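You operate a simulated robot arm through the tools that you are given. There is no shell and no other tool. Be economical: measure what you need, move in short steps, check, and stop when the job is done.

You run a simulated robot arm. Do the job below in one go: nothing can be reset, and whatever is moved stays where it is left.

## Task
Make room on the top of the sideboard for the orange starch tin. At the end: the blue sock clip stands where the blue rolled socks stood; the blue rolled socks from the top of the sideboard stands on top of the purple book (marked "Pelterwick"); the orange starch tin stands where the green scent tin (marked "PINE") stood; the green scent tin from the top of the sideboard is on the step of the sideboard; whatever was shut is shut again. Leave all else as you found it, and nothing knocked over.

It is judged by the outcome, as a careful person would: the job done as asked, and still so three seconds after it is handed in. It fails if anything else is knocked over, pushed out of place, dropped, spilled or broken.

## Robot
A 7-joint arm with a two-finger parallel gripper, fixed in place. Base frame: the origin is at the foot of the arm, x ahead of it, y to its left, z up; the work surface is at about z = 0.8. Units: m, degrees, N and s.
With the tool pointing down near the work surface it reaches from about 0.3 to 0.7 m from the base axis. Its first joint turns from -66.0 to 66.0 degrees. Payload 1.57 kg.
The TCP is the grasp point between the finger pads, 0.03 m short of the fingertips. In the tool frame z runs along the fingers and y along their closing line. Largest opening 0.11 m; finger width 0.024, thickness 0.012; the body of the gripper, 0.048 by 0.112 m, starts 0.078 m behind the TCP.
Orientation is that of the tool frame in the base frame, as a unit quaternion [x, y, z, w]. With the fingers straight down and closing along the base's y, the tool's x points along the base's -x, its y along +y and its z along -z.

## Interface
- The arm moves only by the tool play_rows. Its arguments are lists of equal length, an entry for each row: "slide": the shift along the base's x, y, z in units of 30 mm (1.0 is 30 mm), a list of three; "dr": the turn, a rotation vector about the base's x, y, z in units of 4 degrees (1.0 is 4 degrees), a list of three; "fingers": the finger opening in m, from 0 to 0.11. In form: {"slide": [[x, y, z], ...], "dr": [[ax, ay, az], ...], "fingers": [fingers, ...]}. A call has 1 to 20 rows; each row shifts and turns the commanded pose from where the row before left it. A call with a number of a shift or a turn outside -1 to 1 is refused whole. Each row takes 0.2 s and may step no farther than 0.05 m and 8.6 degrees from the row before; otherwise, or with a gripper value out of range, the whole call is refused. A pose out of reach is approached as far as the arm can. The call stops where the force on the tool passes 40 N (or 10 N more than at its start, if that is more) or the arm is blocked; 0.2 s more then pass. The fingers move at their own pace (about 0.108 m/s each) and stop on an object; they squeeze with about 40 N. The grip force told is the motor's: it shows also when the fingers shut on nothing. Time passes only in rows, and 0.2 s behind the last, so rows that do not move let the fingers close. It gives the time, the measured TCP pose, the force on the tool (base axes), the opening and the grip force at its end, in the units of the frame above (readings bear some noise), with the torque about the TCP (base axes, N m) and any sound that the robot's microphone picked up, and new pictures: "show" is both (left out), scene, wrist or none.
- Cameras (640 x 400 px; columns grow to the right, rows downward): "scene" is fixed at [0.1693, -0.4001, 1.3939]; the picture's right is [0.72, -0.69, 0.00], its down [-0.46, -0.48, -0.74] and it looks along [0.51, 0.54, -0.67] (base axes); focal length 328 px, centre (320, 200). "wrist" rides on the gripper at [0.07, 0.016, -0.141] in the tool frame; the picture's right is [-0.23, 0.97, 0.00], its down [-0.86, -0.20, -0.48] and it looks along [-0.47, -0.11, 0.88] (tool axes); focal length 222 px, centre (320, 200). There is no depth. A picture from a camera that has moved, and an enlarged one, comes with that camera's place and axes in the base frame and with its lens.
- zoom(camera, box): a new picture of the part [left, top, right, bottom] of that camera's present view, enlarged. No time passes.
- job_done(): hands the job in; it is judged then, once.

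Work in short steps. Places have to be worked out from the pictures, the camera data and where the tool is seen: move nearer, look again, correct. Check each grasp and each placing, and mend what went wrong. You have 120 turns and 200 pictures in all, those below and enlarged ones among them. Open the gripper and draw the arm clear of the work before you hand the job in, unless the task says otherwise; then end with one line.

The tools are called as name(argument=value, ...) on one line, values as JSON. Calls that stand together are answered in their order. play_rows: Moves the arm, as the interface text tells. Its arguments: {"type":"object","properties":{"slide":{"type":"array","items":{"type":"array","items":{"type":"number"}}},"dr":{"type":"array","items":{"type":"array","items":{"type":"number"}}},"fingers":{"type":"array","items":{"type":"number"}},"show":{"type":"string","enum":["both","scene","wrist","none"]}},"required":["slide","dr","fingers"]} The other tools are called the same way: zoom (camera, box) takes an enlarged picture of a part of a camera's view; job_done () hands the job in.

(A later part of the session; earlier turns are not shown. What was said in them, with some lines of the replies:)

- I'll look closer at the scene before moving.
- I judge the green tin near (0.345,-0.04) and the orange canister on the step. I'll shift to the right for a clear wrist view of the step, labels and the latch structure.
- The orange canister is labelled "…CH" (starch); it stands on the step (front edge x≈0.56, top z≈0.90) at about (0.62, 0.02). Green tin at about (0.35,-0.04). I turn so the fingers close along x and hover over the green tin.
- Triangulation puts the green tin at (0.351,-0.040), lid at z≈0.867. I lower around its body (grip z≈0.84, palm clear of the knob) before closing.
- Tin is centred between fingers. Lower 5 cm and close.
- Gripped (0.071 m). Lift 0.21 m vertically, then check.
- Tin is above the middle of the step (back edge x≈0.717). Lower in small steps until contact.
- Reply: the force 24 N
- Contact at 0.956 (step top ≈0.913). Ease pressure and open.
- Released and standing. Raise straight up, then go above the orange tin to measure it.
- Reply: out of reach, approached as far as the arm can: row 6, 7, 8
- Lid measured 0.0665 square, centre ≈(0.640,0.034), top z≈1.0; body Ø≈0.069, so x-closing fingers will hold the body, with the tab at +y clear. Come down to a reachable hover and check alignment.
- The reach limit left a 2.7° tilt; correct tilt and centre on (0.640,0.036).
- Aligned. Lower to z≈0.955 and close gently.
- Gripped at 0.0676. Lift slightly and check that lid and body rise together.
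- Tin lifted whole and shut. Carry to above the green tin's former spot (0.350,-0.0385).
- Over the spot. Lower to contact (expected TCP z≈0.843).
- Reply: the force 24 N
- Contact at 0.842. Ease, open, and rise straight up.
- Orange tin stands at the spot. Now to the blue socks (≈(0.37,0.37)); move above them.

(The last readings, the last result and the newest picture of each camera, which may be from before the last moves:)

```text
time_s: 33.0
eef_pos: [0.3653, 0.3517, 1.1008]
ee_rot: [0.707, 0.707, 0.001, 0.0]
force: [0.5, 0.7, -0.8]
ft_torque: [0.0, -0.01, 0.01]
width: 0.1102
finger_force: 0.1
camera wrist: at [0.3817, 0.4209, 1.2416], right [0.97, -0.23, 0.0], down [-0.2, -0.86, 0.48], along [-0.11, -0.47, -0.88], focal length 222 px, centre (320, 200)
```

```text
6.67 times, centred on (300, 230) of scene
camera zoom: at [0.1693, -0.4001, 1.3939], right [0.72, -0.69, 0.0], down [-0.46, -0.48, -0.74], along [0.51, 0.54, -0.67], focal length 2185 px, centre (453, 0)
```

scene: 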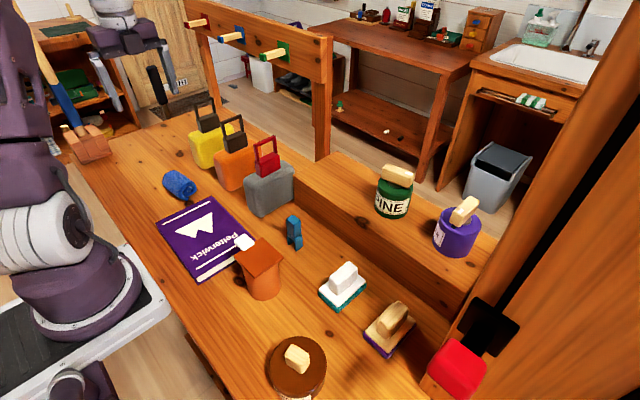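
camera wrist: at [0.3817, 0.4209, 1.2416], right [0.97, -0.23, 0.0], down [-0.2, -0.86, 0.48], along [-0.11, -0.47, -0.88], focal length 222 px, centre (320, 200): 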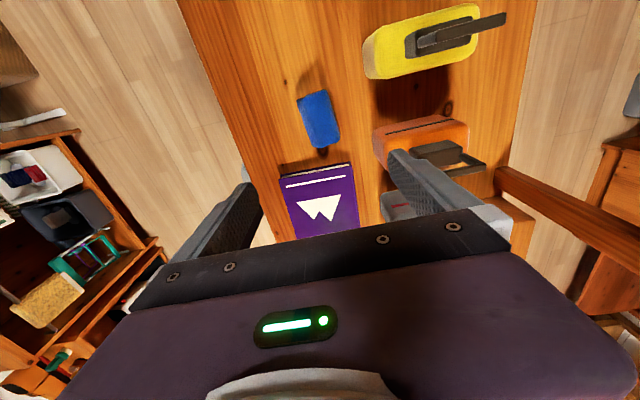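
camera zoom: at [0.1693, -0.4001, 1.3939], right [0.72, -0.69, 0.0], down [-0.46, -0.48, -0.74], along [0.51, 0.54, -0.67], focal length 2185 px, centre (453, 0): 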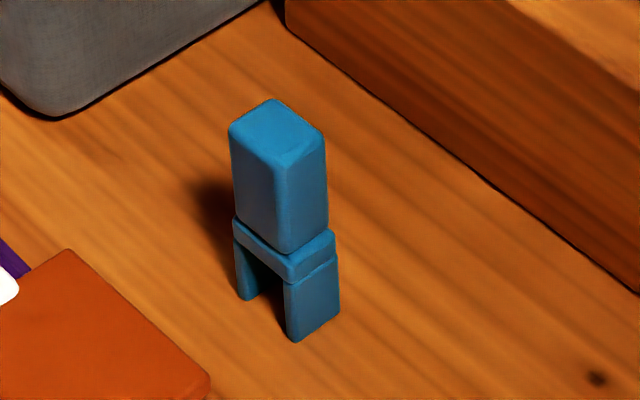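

Socks centre ≈(0.366,0.359), axis about 6° off y, ≈0.05 thick, 0.087 long. Turn +6°, descend part way and check.

play_rows(slide=[[0, 0.25, -1], [0, 0, -1], [0, 0, -1], [0, 0, -1], [0, 0, -1], [0, 0, -1]], dr=[[0, 0, 0.75], [0, 0, 0.75], [0, 0, 0], [0, 0, 0], [0, 0, 0], [0, 0, 0]], fingers=[0.11, 0.11, 0.11, 0.11, 0.11, 0.11])

```text
time_s: 34.4
eef_pos: [0.3634, 0.3581, 0.9215]
ee_rot: [0.669, 0.743, 0.0, 0.0]
force: [-0.5, 0.0, -0.1]
ft_torque: [0.0, 0.04, -0.02]
width: 0.1103
finger_force: 0.0
camera wrist: at [0.3737, 0.4293, 1.0627], right [0.99, -0.12, 0.0], down [-0.11, -0.87, 0.48], along [-0.06, -0.47, -0.88], focal length 222 px, centre (320, 200)
```

scene: 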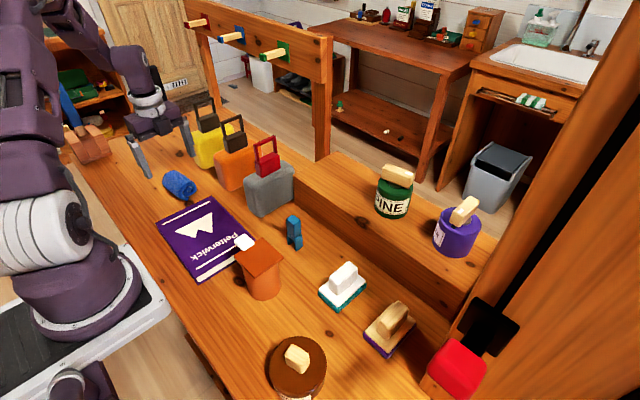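
wrist: 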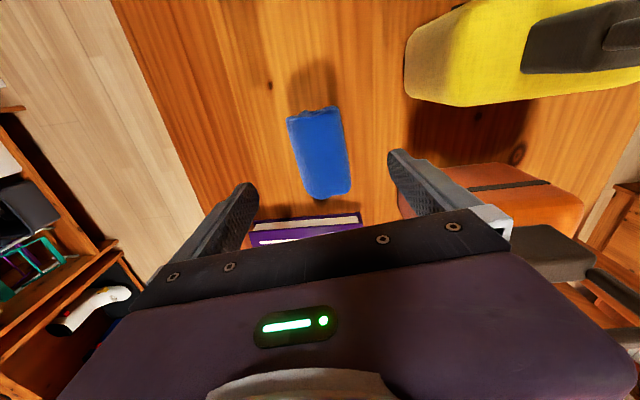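

Well centred; bags clear. Narrow a bit, descend to 0.835 and close.

play_rows(slide=[[0.05, 0, -1], [0, 0, -1], [0, 0, -0.88], [0, 0, 0], [0, 0, 0], [0, 0, 0], [0, 0, 0]], dr=[[0, 0, 0], [0, 0, 0], [0, 0, 0], [0, 0, 0], [0, 0, 0], [0, 0, 0], [0, 0, 0]], fingers=[0.09, 0.09, 0.09, 0.07, 0.05, 0.03, 0.03])

```text
time_s: 36.0
eef_pos: [0.3681, 0.359, 0.8345]
ee_rot: [0.669, 0.744, 0.0, 0.0]
force: [0.6, -0.9, -0.9]
ft_torque: [-0.03, 0.0, 0.02]
width: 0.0675
finger_force: 40.1
camera wrist: at [0.377, 0.4297, 0.9762], right [0.99, -0.12, 0.0], down [-0.11, -0.87, 0.48], along [-0.06, -0.47, -0.88], focal length 222 px, centre (320, 200)
```

scene: 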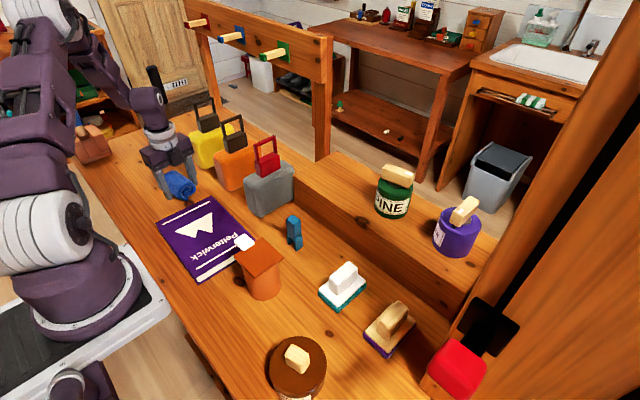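
wrist: 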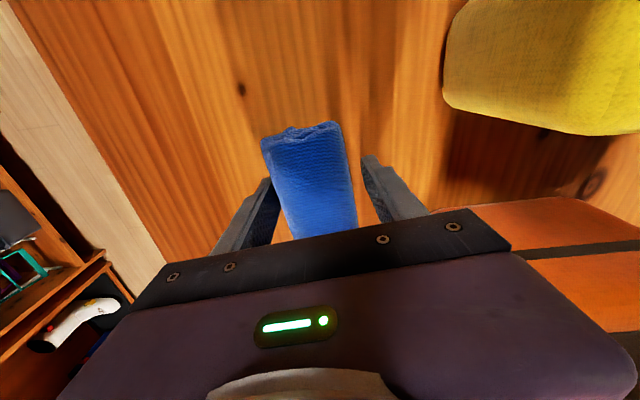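

Fingers stopped at 0.0675 (wider than the roll looks, likely the flap low down). Lift a little and look.

play_rows(slide=[[0, 0, 0.3], [0, 0, 0.7], [0, 0, 0.7]], dr=[[0, 0, 0], [0, 0, 0], [0, 0, 0]], fingers=[0.03, 0.03, 0.03], show="wrist")

zoom(camera="scene", box=[130, 120, 230, 220])

```text
time_s: 36.8
eef_pos: [0.3673, 0.3585, 0.8859]
ee_rot: [0.668, 0.744, -0.001, 0.0]
force: [-0.4, -0.4, -0.6]
ft_torque: [-0.03, 0.03, 0.03]
width: 0.0677
finger_force: 40.4
camera wrist: at [0.3755, 0.4293, 1.0266], right [0.99, -0.12, 0.0], down [-0.11, -0.87, 0.48], along [-0.06, -0.48, -0.88], focal length 222 px, centre (320, 200)
```

wrist: 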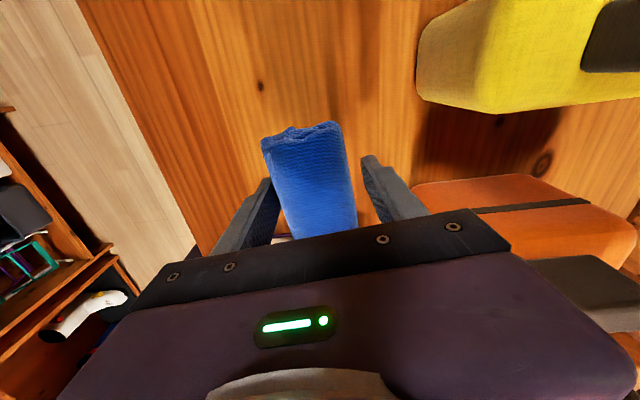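

```text
4.00 times, centred on (180, 170) of scene
camera zoom: at [0.1693, -0.4001, 1.3939], right [0.72, -0.69, 0.0], down [-0.46, -0.48, -0.74], along [0.51, 0.54, -0.67], focal length 1311 px, centre (880, 320)
```

zoom: 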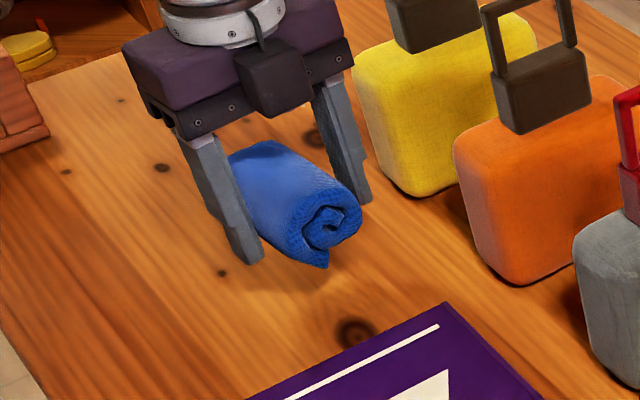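

Socks are lifted. Carry over the book centre (≈(0.33,0.155)).

play_rows(slide=[[0, 0, 1], [0, 0, 1], [0, 0, 1], [-0.176, -0.97, 0], [-0.176, -0.97, 0], [-0.176, -0.97, 0], [-0.176, -0.97, 0], [-0.176, -0.97, 0], [-0.176, -0.97, 0], [-0.176, -0.97, 0], [0, 0, 0]], dr=[[0, 0, 0], [0, 0, 0], [0, 0, 0], [0, 0, 0], [0, 0, 0], [0, 0, 0], [0, 0, 0], [0, 0, 0], [0, 0, 0], [0, 0, 0], [0, 0, 0]], fingers=[0.03, 0.03, 0.03, 0.03, 0.03, 0.03, 0.03, 0.03, 0.03, 0.03, 0.03])

```text
time_s: 39.2
eef_pos: [0.3301, 0.1536, 0.9757]
ee_rot: [0.669, 0.744, 0.0, 0.0]
force: [1.4, 0.3, -0.7]
ft_torque: [0.0, 0.01, -0.02]
width: 0.0678
finger_force: 40.1
camera wrist: at [0.339, 0.2244, 1.1181], right [0.99, -0.12, 0.0], down [-0.11, -0.87, 0.48], along [-0.06, -0.47, -0.88], focal length 222 px, centre (320, 200)
```

scene: 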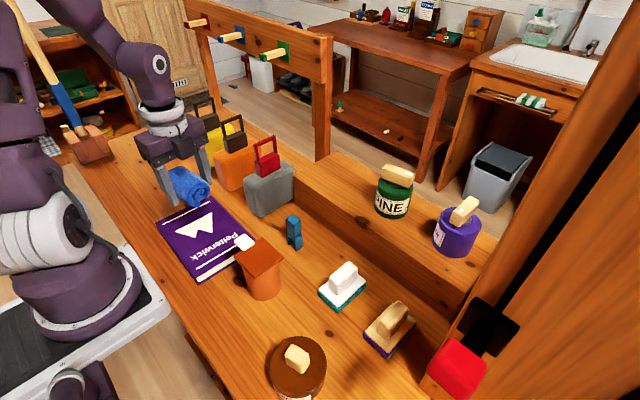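
wrist: 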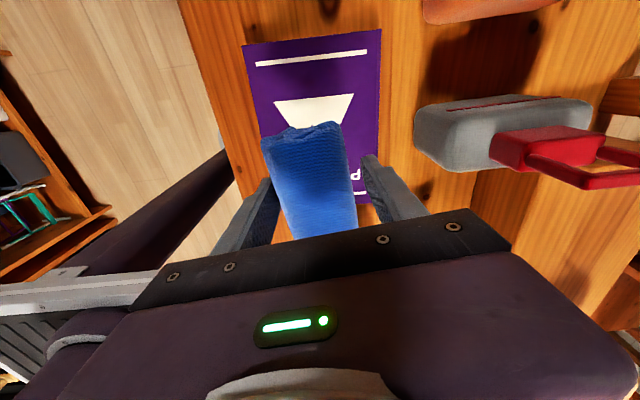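

Book centre confirmed ≈(0.328,0.16). Lower to contact.

play_rows(slide=[[0, 0.15, -1], [0, 0, -1], [0, 0, -0.9], [0, 0, -0.2], [0, 0, -0.2], [0, 0, -0.15]], dr=[[0, 0, 0], [0, 0, 0], [0, 0, 0], [0, 0, 0], [0, 0, 0], [0, 0, 0]], fingers=[0.03, 0.03, 0.03, 0.03, 0.03, 0.03])

```text
time_s: 40.6
eef_pos: [0.3303, 0.1613, 0.8723]
ee_rot: [0.669, 0.744, 0.0, 0.001]
force: [-0.4, 0.3, -0.6]
ft_torque: [0.0, 0.02, -0.03]
width: 0.0678
finger_force: 39.8
camera wrist: at [0.3388, 0.2309, 1.0139], right [0.99, -0.12, 0.0], down [-0.11, -0.87, 0.48], along [-0.06, -0.47, -0.88], focal length 222 px, centre (320, 200)
```

scene: 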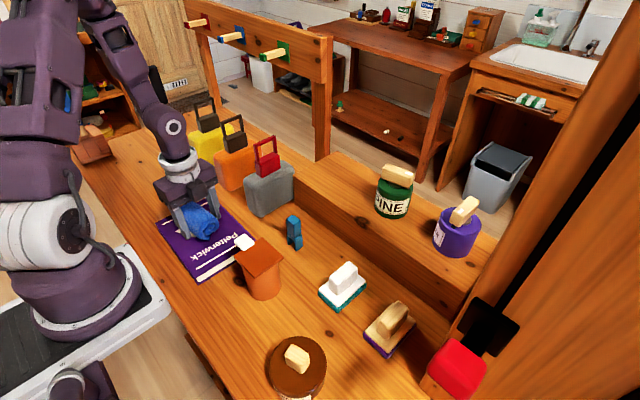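
wrist: 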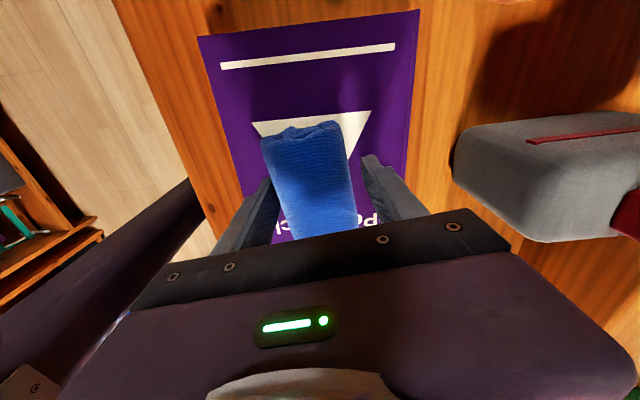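

No contact yet; continue in small steps.

play_rows(slide=[[0, 0, -0.12], [0, 0, -0.12], [0, 0, 0]], dr=[[0, 0, 0], [0, 0, 0], [0, 0, 0]], fingers=[0.03, 0.03, 0.03], show="none")

zoom(camera="scene", box=[150, 180, 250, 280])

```text
time_s: 41.4
eef_pos: [0.3287, 0.1601, 0.8642]
ee_rot: [0.669, 0.743, 0.0, 0.0]
force: [-0.5, -0.3, -0.1]
ft_torque: [0.02, -0.02, 0.02]
width: 0.0676
finger_force: 39.7
```

```text
4.00 times, centred on (200, 230) of scene
camera zoom: at [0.1693, -0.4001, 1.3939], right [0.72, -0.69, 0.0], down [-0.46, -0.48, -0.74], along [0.51, 0.54, -0.67], focal length 1311 px, centre (800, 80)
```

zoom: 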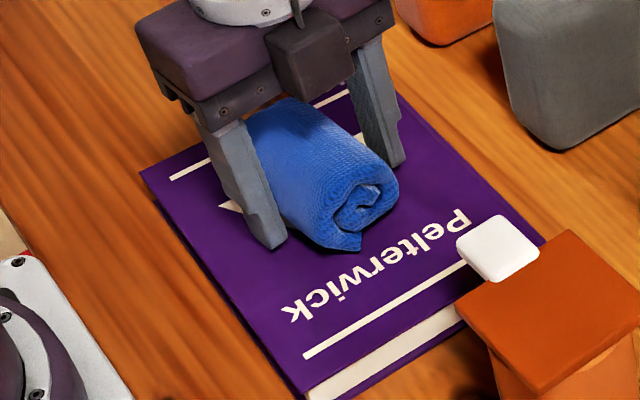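

play_rows(slide=[[0, 0, -0.1], [0, 0, -0.1], [0, 0, 0]], dr=[[0, 0, 0], [0, 0, 0], [0, 0, 0]], fingers=[0.03, 0.03, 0.03], show="none")

```text
time_s: 41.9
eef_pos: [0.3289, 0.1604, 0.8619]
ee_rot: [0.669, 0.743, 0.001, 0.0]
force: [-1.9, -1.5, 17.9]
ft_torque: [-0.06, 0.2, 0.06]
width: 0.0677
finger_force: 40.0
stopped in row 2: the force on the tool passed its limit at 46 N (the readings are from after the stop); the commanded pose is now the measured one
```

Contact at 0.862. Ease off a hair, open, and rise.

play_rows(slide=[[0, 0, 0.03], [0, 0, 0], [0, 0, 0], [0, 0, 0], [0, 0, 0], [0, 0, 0.5], [0, 0, 1], [0, 0, 1], [0, 0, 1], [0, 0, 1], [0, 0, 1]], dr=[[0, 0, 0], [0, 0, 0], [0, 0, 0], [0, 0, 0], [0, 0, 0], [0, 0, 0], [0, 0, 0], [0, 0, 0], [0, 0, 0], [0, 0, 0], [0, 0, 0]], fingers=[0.05, 0.068, 0.08, 0.095, 0.1, 0.1, 0.1, 0.1, 0.1, 0.1, 0.1])

```text
time_s: 44.3
eef_pos: [0.3268, 0.1603, 1.0265]
ee_rot: [0.67, 0.743, 0.0, -0.001]
force: [0.0, -0.4, 0.8]
ft_torque: [0.02, -0.03, 0.0]
width: 0.0999
finger_force: 0.1
camera wrist: at [0.3355, 0.2315, 1.1695], right [0.99, -0.12, 0.0], down [-0.11, -0.87, 0.48], along [-0.06, -0.47, -0.88], focal length 222 px, centre (320, 200)
```

scene: 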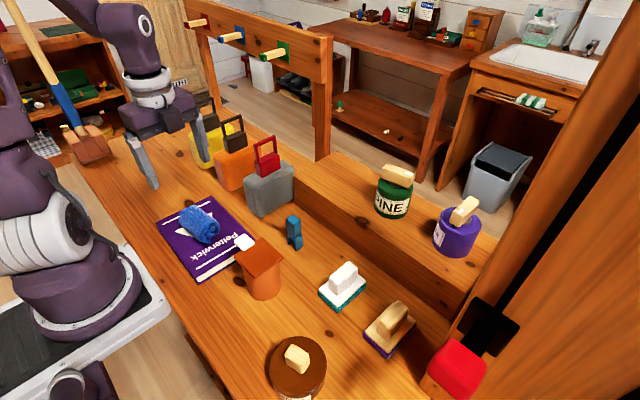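
wrist: 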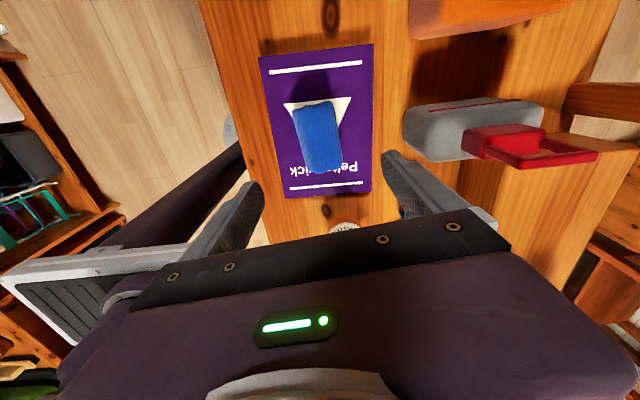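

Socks rest on the book. The clip is ≈(0.471,0.003), ~0.085 tall, legs split along y, so I grip it across x. Go round: y first, then x.

play_rows(slide=[[0, -1, 0.3], [0, -1, 0.3], [0, -1, 0.3], [0, -1, 0], [0, -1, 0], [0, -0.23, 0], [0.96, 0, 0], [0.96, 0, 0], [0.96, 0, 0], [0.96, 0, 0], [0.96, 0, 0], [0, 0, 0]], dr=[[0, 0, -0.75], [0, 0, -0.75], [0, 0, 0], [0, 0, 0], [0, 0, 0], [0, 0, 0], [0, 0, 0], [0, 0, 0], [0, 0, 0], [0, 0, 0], [0, 0, 0], [0, 0, 0]], fingers=[0.1, 0.1, 0.1, 0.08, 0.08, 0.08, 0.08, 0.08, 0.08, 0.08, 0.08, 0.08])

```text
time_s: 46.9
eef_pos: [0.4724, 0.0049, 1.0558]
ee_rot: [0.707, 0.707, 0.0, -0.001]
force: [0.4, 0.0, 0.0]
ft_torque: [-0.03, 0.02, -0.03]
width: 0.0803
finger_force: 0.0
camera wrist: at [0.4896, 0.0746, 1.1975], right [0.97, -0.23, 0.0], down [-0.2, -0.86, 0.48], along [-0.11, -0.46, -0.88], focal length 222 px, centre (320, 200)
```

scene: 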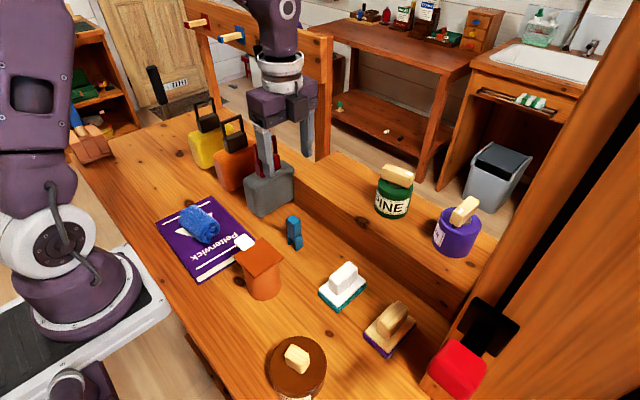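
wrist: 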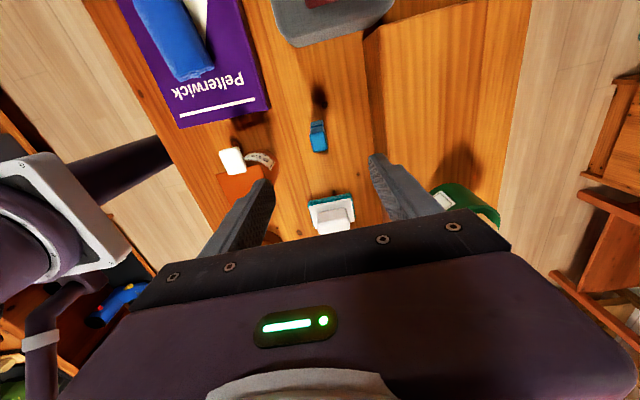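

zoom(camera="wrist", box=[290, 90, 350, 170])

zoom(camera="scene", box=[220, 200, 320, 310])

```text
5.00 times, centred on (320, 130) of wrist
camera zoom: at [0.4896, 0.0746, 1.1975], right [0.97, -0.23, 0.0], down [-0.2, -0.86, 0.48], along [-0.11, -0.46, -0.88], focal length 1111 px, centre (320, 550)
```

zoom: 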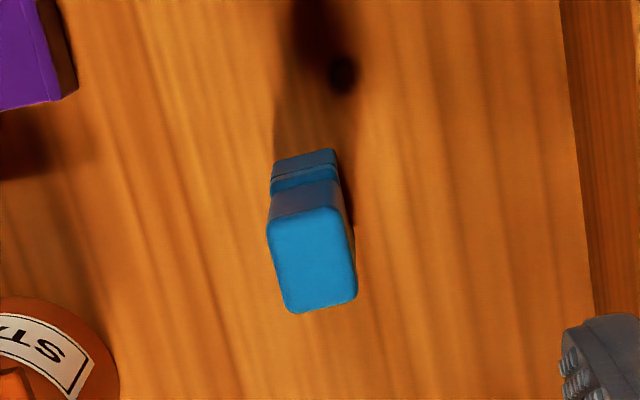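

```text
3.64 times, centred on (270, 255) of scene
camera zoom: at [0.1693, -0.4001, 1.3939], right [0.72, -0.69, 0.0], down [-0.46, -0.48, -0.74], along [0.51, 0.54, -0.67], focal length 1192 px, centre (502, 0)
```

zoom: 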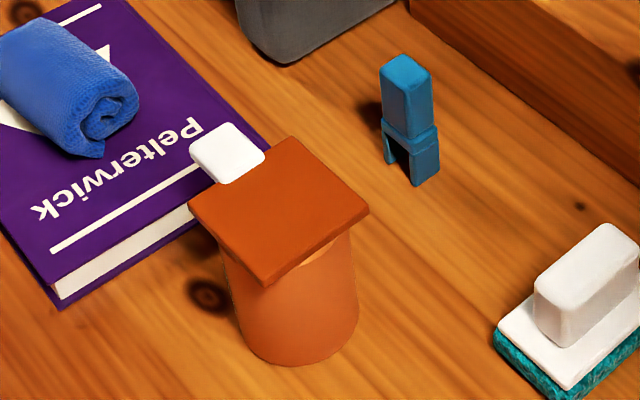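

Clip confirmed at (0.469,0.002). Descend to z≈0.862 and close across x.

play_rows(slide=[[-0.1, -0.1, -1], [0, 0, -1], [0, 0, -1], [0, 0, -1], [0, 0, -1], [0, 0, -1], [0, 0, -0.45], [0, 0, 0]], dr=[[0, 0, 0], [0, 0, 0], [0, 0, 0], [0, 0, 0], [0, 0, 0], [0, 0, 0], [0, 0, 0], [0, 0, 0]], fingers=[0.08, 0.08, 0.08, 0.08, 0.08, 0.08, 0.08, 0.08])

```text
time_s: 48.7
eef_pos: [0.4684, 0.0027, 0.8603]
ee_rot: [0.707, 0.707, 0.0, 0.0]
force: [-0.3, -0.2, 1.2]
ft_torque: [-0.02, 0.01, 0.0]
width: 0.0799
finger_force: 0.1
camera wrist: at [0.4857, 0.0708, 1.0012], right [0.97, -0.23, 0.0], down [-0.2, -0.86, 0.48], along [-0.11, -0.46, -0.88], focal length 222 px, centre (320, 200)
```

scene: 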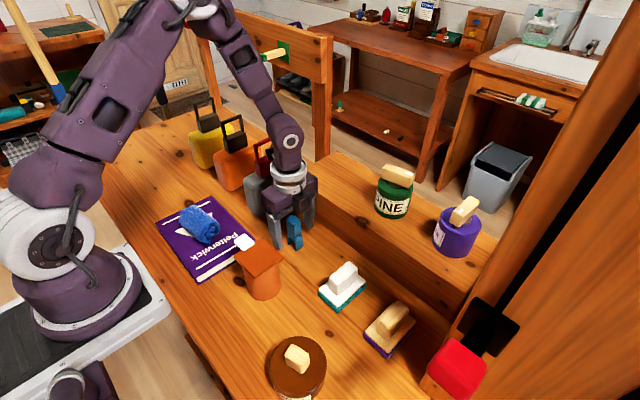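
wrist: 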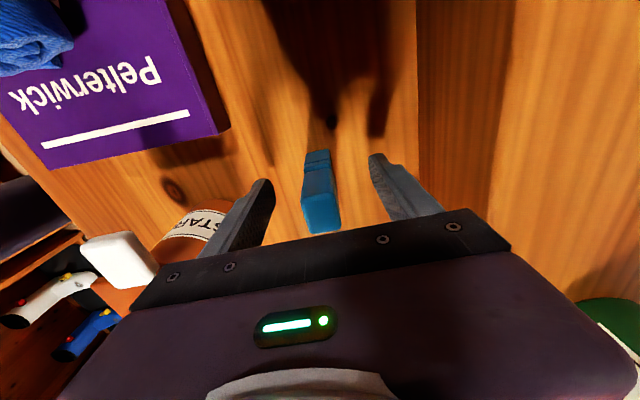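

Clip is between the fingers, tin clear. Close.

play_rows(slide=[[0, 0, 0], [0, 0, 0], [0, 0, 0], [0, 0, 0]], dr=[[0, 0, 0], [0, 0, 0], [0, 0, 0], [0, 0, 0]], fingers=[0.06, 0.03, 0.005, 0.005], show="wrist")

zoom(camera="scene", box=[250, 180, 350, 280])

```text
time_s: 49.7
eef_pos: [0.4689, 0.002, 0.8591]
ee_rot: [0.707, 0.708, 0.001, 0.0]
force: [0.1, 0.3, -1.0]
ft_torque: [0.0, -0.02, 0.02]
width: 0.0216
finger_force: 34.6
camera wrist: at [0.4857, 0.0708, 1.0015], right [0.97, -0.23, 0.0], down [-0.2, -0.86, 0.48], along [-0.11, -0.46, -0.88], focal length 222 px, centre (320, 200)
```

wrist: 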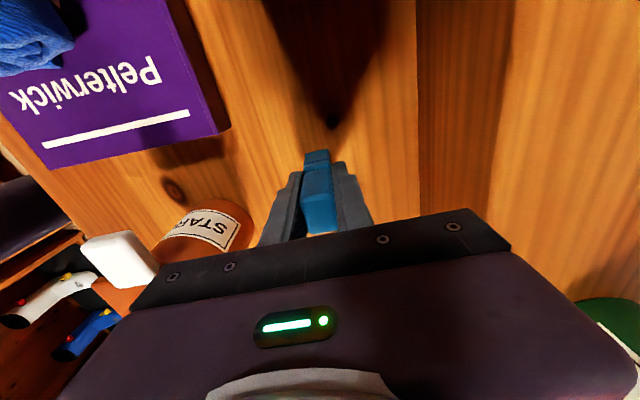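

```text
4.00 times, centred on (300, 230) of scene
camera zoom: at [0.1693, -0.4001, 1.3939], right [0.72, -0.69, 0.0], down [-0.46, -0.48, -0.74], along [0.51, 0.54, -0.67], focal length 1311 px, centre (400, 80)
```

zoom: 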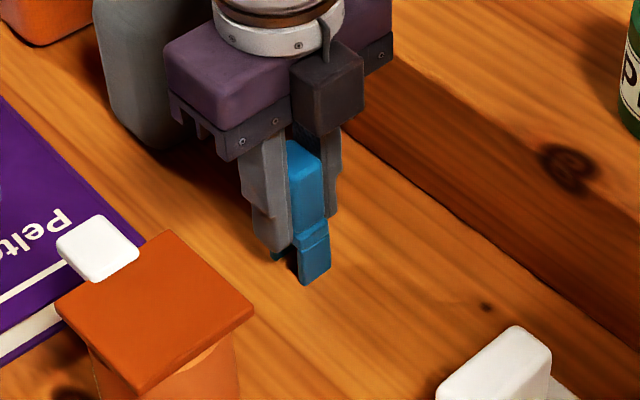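

Gripped at 0.0216. Lift, check, then carry back over to the socks' old spot (0.366,0.359).

play_rows(slide=[[0, 0, 0.5], [0, 0, 1], [0, 0, 1], [0, 0, 1], [0, 0, 1], [0, 0, 1], [0, 0, 1], [-0.86, 0, 0.2], [-0.86, 0, 0], [-0.86, 0, 0], [-0.86, 0, 0], [0, 0, 0]], dr=[[0, 0, 0], [0, 0, 0], [0, 0, 0], [0, 0, 0], [0, 0, 0], [0, 0, 0], [0, 0, 0], [0, 0, 0], [0, 0, 0], [0, 0, 0], [0, 0, 0], [0, 0, 0]], fingers=[0.005, 0.005, 0.005, 0.005, 0.005, 0.005, 0.005, 0.005, 0.005, 0.005, 0.005, 0.005])

```text
time_s: 52.3
eef_pos: [0.3646, 0.0007, 1.0588]
ee_rot: [0.707, 0.707, 0.0, -0.001]
force: [-0.2, -0.7, -1.1]
ft_torque: [-0.01, -0.03, -0.03]
width: 0.0211
finger_force: 34.6
camera wrist: at [0.3803, 0.0695, 1.2011], right [0.97, -0.23, 0.0], down [-0.2, -0.86, 0.48], along [-0.11, -0.46, -0.88], focal length 222 px, centre (320, 200)
```

scene: 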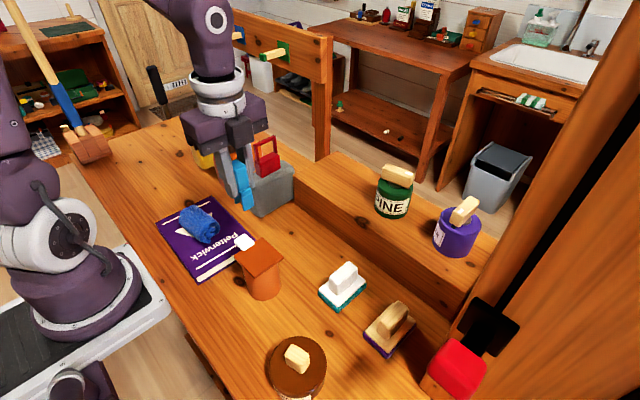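
wrist: 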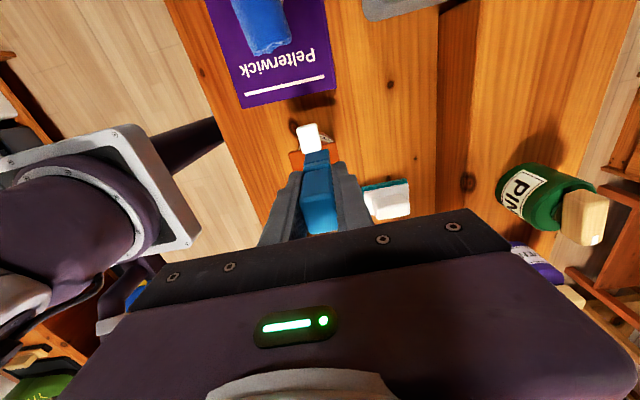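

Clip is held upright. Carry along +y.

play_rows(slide=[[0, 0.994, 0], [0, 0.994, 0], [0, 0.994, 0], [0, 0.994, 0], [0, 0.994, 0], [0, 0.994, 0], [0, 0.994, 0], [0, 0.994, 0], [0, 0.994, 0], [0, 0.994, 0], [0, 0.994, 0], [0.05, 0.994, 0], [0, 0, 0], [0, 0, -1], [0, 0, -1], [0, 0, -1], [0, 0, -1]], dr=[[0, 0, 0], [0, 0, 0], [0, 0, 0], [0, 0, 0], [0, 0, 0], [0, 0, 0], [0, 0, 0], [0, 0, 0], [0, 0, 0], [0, 0, 0], [0, 0, 0], [0, 0, 0], [0, 0, 0], [0, 0, 0], [0, 0, 0], [0, 0, 0], [0, 0, 0]], fingers=[0.005, 0.005, 0.005, 0.005, 0.005, 0.005, 0.005, 0.005, 0.005, 0.005, 0.005, 0.005, 0.005, 0.005, 0.005, 0.005, 0.005])

```text
time_s: 55.9
eef_pos: [0.369, 0.3573, 0.9413]
ee_rot: [0.707, 0.707, 0.002, 0.0]
force: [-0.4, -0.3, -0.4]
ft_torque: [0.02, -0.02, -0.03]
width: 0.0213
finger_force: 34.4
camera wrist: at [0.3864, 0.4261, 1.0822], right [0.97, -0.23, 0.0], down [-0.2, -0.86, 0.48], along [-0.11, -0.46, -0.88], focal length 222 px, centre (320, 200)
```

scene: 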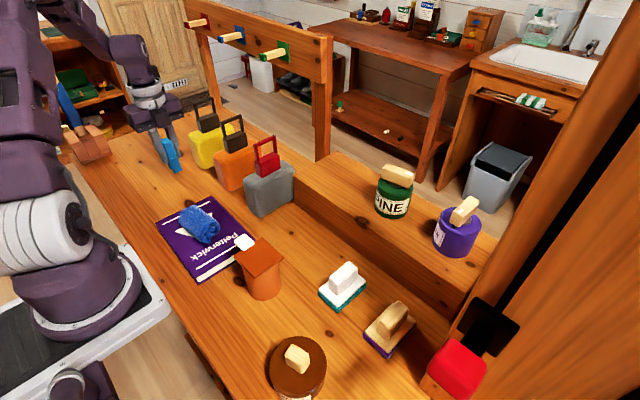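
wrist: 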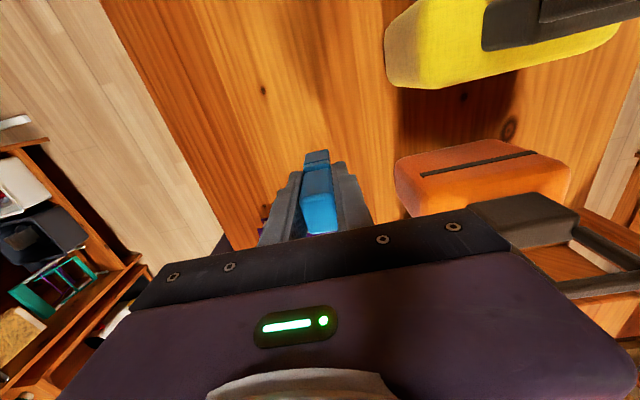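

Over the spot. Lower ≈0.08 m to contact (expected TCP z≈0.860).

play_rows(slide=[[-0.05, 0.03, -1], [0, 0, -1], [0, 0, -0.4], [0, 0, -0.12], [0, 0, -0.1], [0, 0, -0.08], [0, 0, 0]], dr=[[0, 0, 0], [0, 0, 0], [0, 0, 0], [0, 0, 0], [0, 0, 0], [0, 0, 0], [0, 0, 0]], fingers=[0.005, 0.005, 0.005, 0.005, 0.005, 0.005, 0.005], show="none")

zoom(camera="scene", box=[130, 120, 230, 220])

```text
time_s: 57.5
eef_pos: [0.366, 0.3573, 0.8609]
ee_rot: [0.707, 0.707, 0.001, -0.001]
force: [0.1, 0.4, 0.6]
ft_torque: [0.01, 0.02, 0.01]
width: 0.021
finger_force: 33.9
```

```text
4.00 times, centred on (180, 170) of scene
camera zoom: at [0.1693, -0.4001, 1.3939], right [0.72, -0.69, 0.0], down [-0.46, -0.48, -0.74], along [0.51, 0.54, -0.67], focal length 1311 px, centre (880, 320)
```

zoom: 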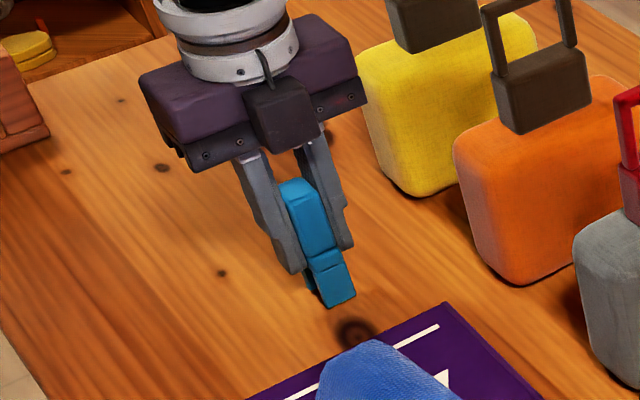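

Just about touching; a few more millimetres in tiny steps.

play_rows(slide=[[0, 0, -0.06], [0, 0, -0.06], [0, 0, 0]], dr=[[0, 0, 0], [0, 0, 0], [0, 0, 0]], fingers=[0.005, 0.005, 0.005], show="none")

```text
time_s: 58.3
eef_pos: [0.3674, 0.3588, 0.8566]
ee_rot: [0.707, 0.707, 0.001, 0.0]
force: [-2.9, 0.6, 28.6]
ft_torque: [0.09, 0.19, 0.0]
width: 0.0209
finger_force: 34.3
```

Contact. Ease back and open slowly, then look.

play_rows(slide=[[0, 0, 0.06], [0, 0, 0], [0, 0, 0], [0, 0, 0], [0, 0, 0]], dr=[[0, 0, 0], [0, 0, 0], [0, 0, 0], [0, 0, 0], [0, 0, 0]], fingers=[0.01, 0.022, 0.035, 0.05, 0.07])

```text
time_s: 59.5
eef_pos: [0.3677, 0.3564, 0.8583]
ee_rot: [0.707, 0.707, 0.001, -0.001]
force: [-0.3, 0.2, -0.4]
ft_torque: [0.03, 0.02, 0.0]
width: 0.07
finger_force: 0.1
camera wrist: at [0.3838, 0.4268, 1.0003], right [0.97, -0.23, 0.0], down [-0.2, -0.86, 0.48], along [-0.11, -0.46, -0.88], focal length 222 px, centre (320, 200)
```

scene: 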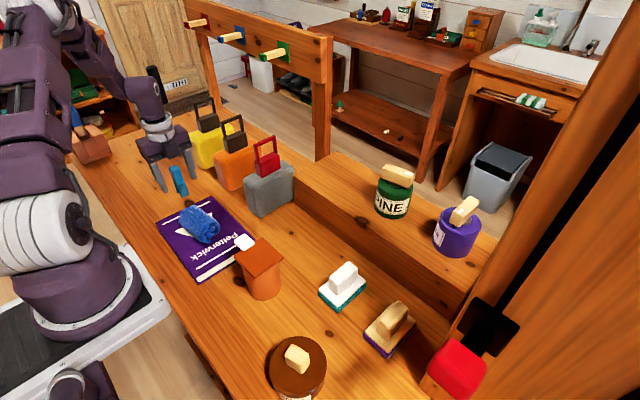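
wrist: 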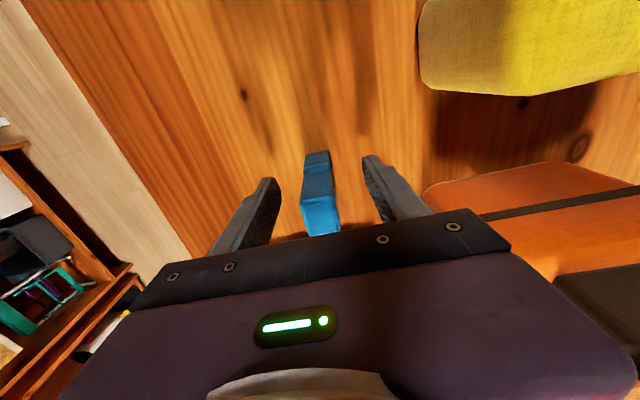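

Clip stands free. Rise straight up and draw back.

play_rows(slide=[[0, 0, 0.5], [0, 0, 1], [0, 0, 1], [0, 0, 1], [0, 0, 1], [0, 0, 1], [0, 0, 1], [0, 0, 1], [0, 0, 1], [-0.5, -0.8, 0], [-0.5, -0.8, 0], [0, -0.8, 0], [0, 0, 0]], dr=[[0, 0, 0], [0, 0, 0], [0, 0, 0], [0, 0, 0], [0, 0, 0], [0, 0, 0], [0, 0, 0], [0, 0, 0], [0, 0, 0], [0, 0, 0], [0, 0, 0], [0, 0, 0], [0, 0, 0]], fingers=[0.07, 0.08, 0.1, 0.11, 0.11, 0.11, 0.11, 0.11, 0.11, 0.11, 0.11, 0.11, 0.11])

zoom(camera="scene", box=[140, 130, 340, 330])

zoom(camera="scene", box=[320, 150, 500, 270])

```text
time_s: 62.3
eef_pos: [0.3368, 0.286, 1.1156]
ee_rot: [0.707, 0.707, 0.0, 0.0]
force: [0.3, 0.5, 0.5]
ft_torque: [-0.03, -0.03, 0.03]
width: 0.1097
finger_force: 0.1
camera wrist: at [0.3536, 0.3559, 1.257], right [0.97, -0.23, 0.0], down [-0.2, -0.86, 0.48], along [-0.11, -0.46, -0.88], focal length 222 px, centre (320, 200)
```

scene: 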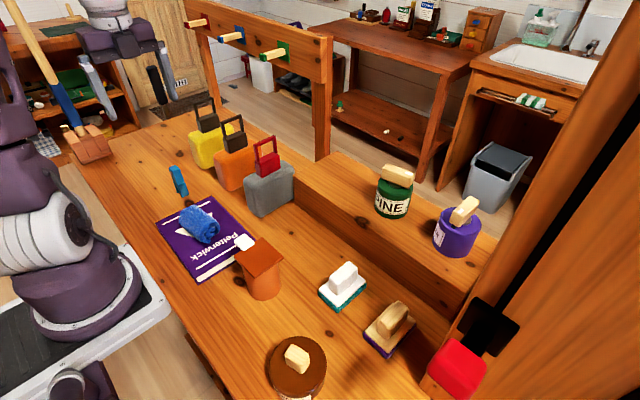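
wrist: 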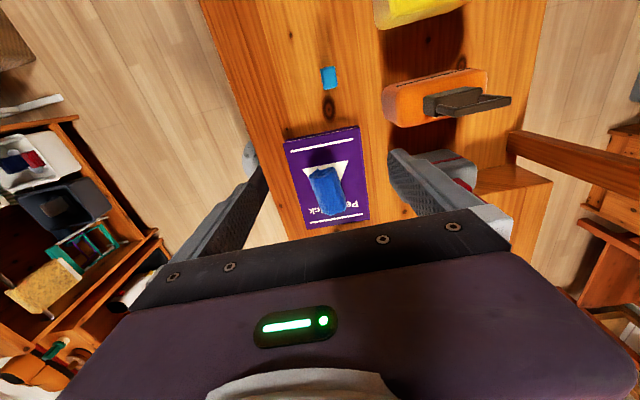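

```text
2.00 times, centred on (240, 230) of scene
camera zoom: at [0.1693, -0.4001, 1.3939], right [0.72, -0.69, 0.0], down [-0.46, -0.48, -0.74], along [0.51, 0.54, -0.67], focal length 655 px, centre (480, 140)
```

zoom: 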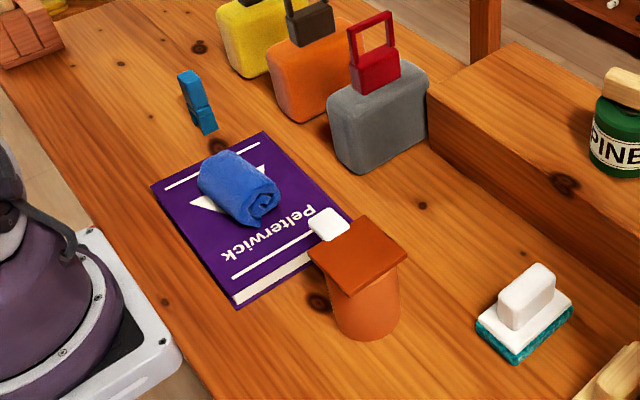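

```text
3.33 times, centred on (410, 210) of scene
camera zoom: at [0.1693, -0.4001, 1.3939], right [0.72, -0.69, 0.0], down [-0.46, -0.48, -0.74], along [0.51, 0.54, -0.67], focal length 1092 px, centre (20, 167)
```

zoom: 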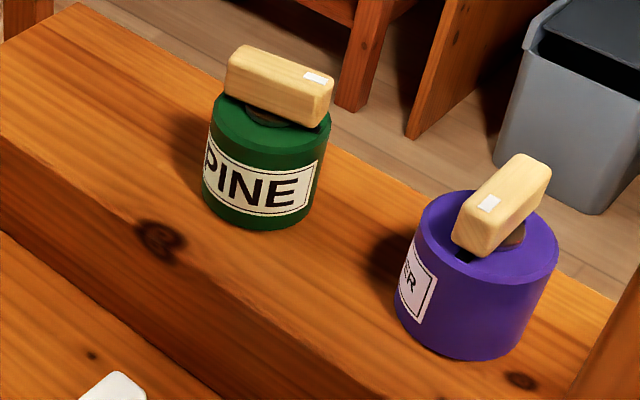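

All four items stand in place, the tins are shut, and the arm is clear with its gripper open. Handing in.

job_done()

```text
The job is handed in.
```

The job is finished and handed in: the sock clip stands where the socks were, the socks are on the purple book, the orange starch tin is in the green tin's old place, and the green tin is on the step. Nothing else looked moved or knocked over in the last pictures, and nothing was opened.
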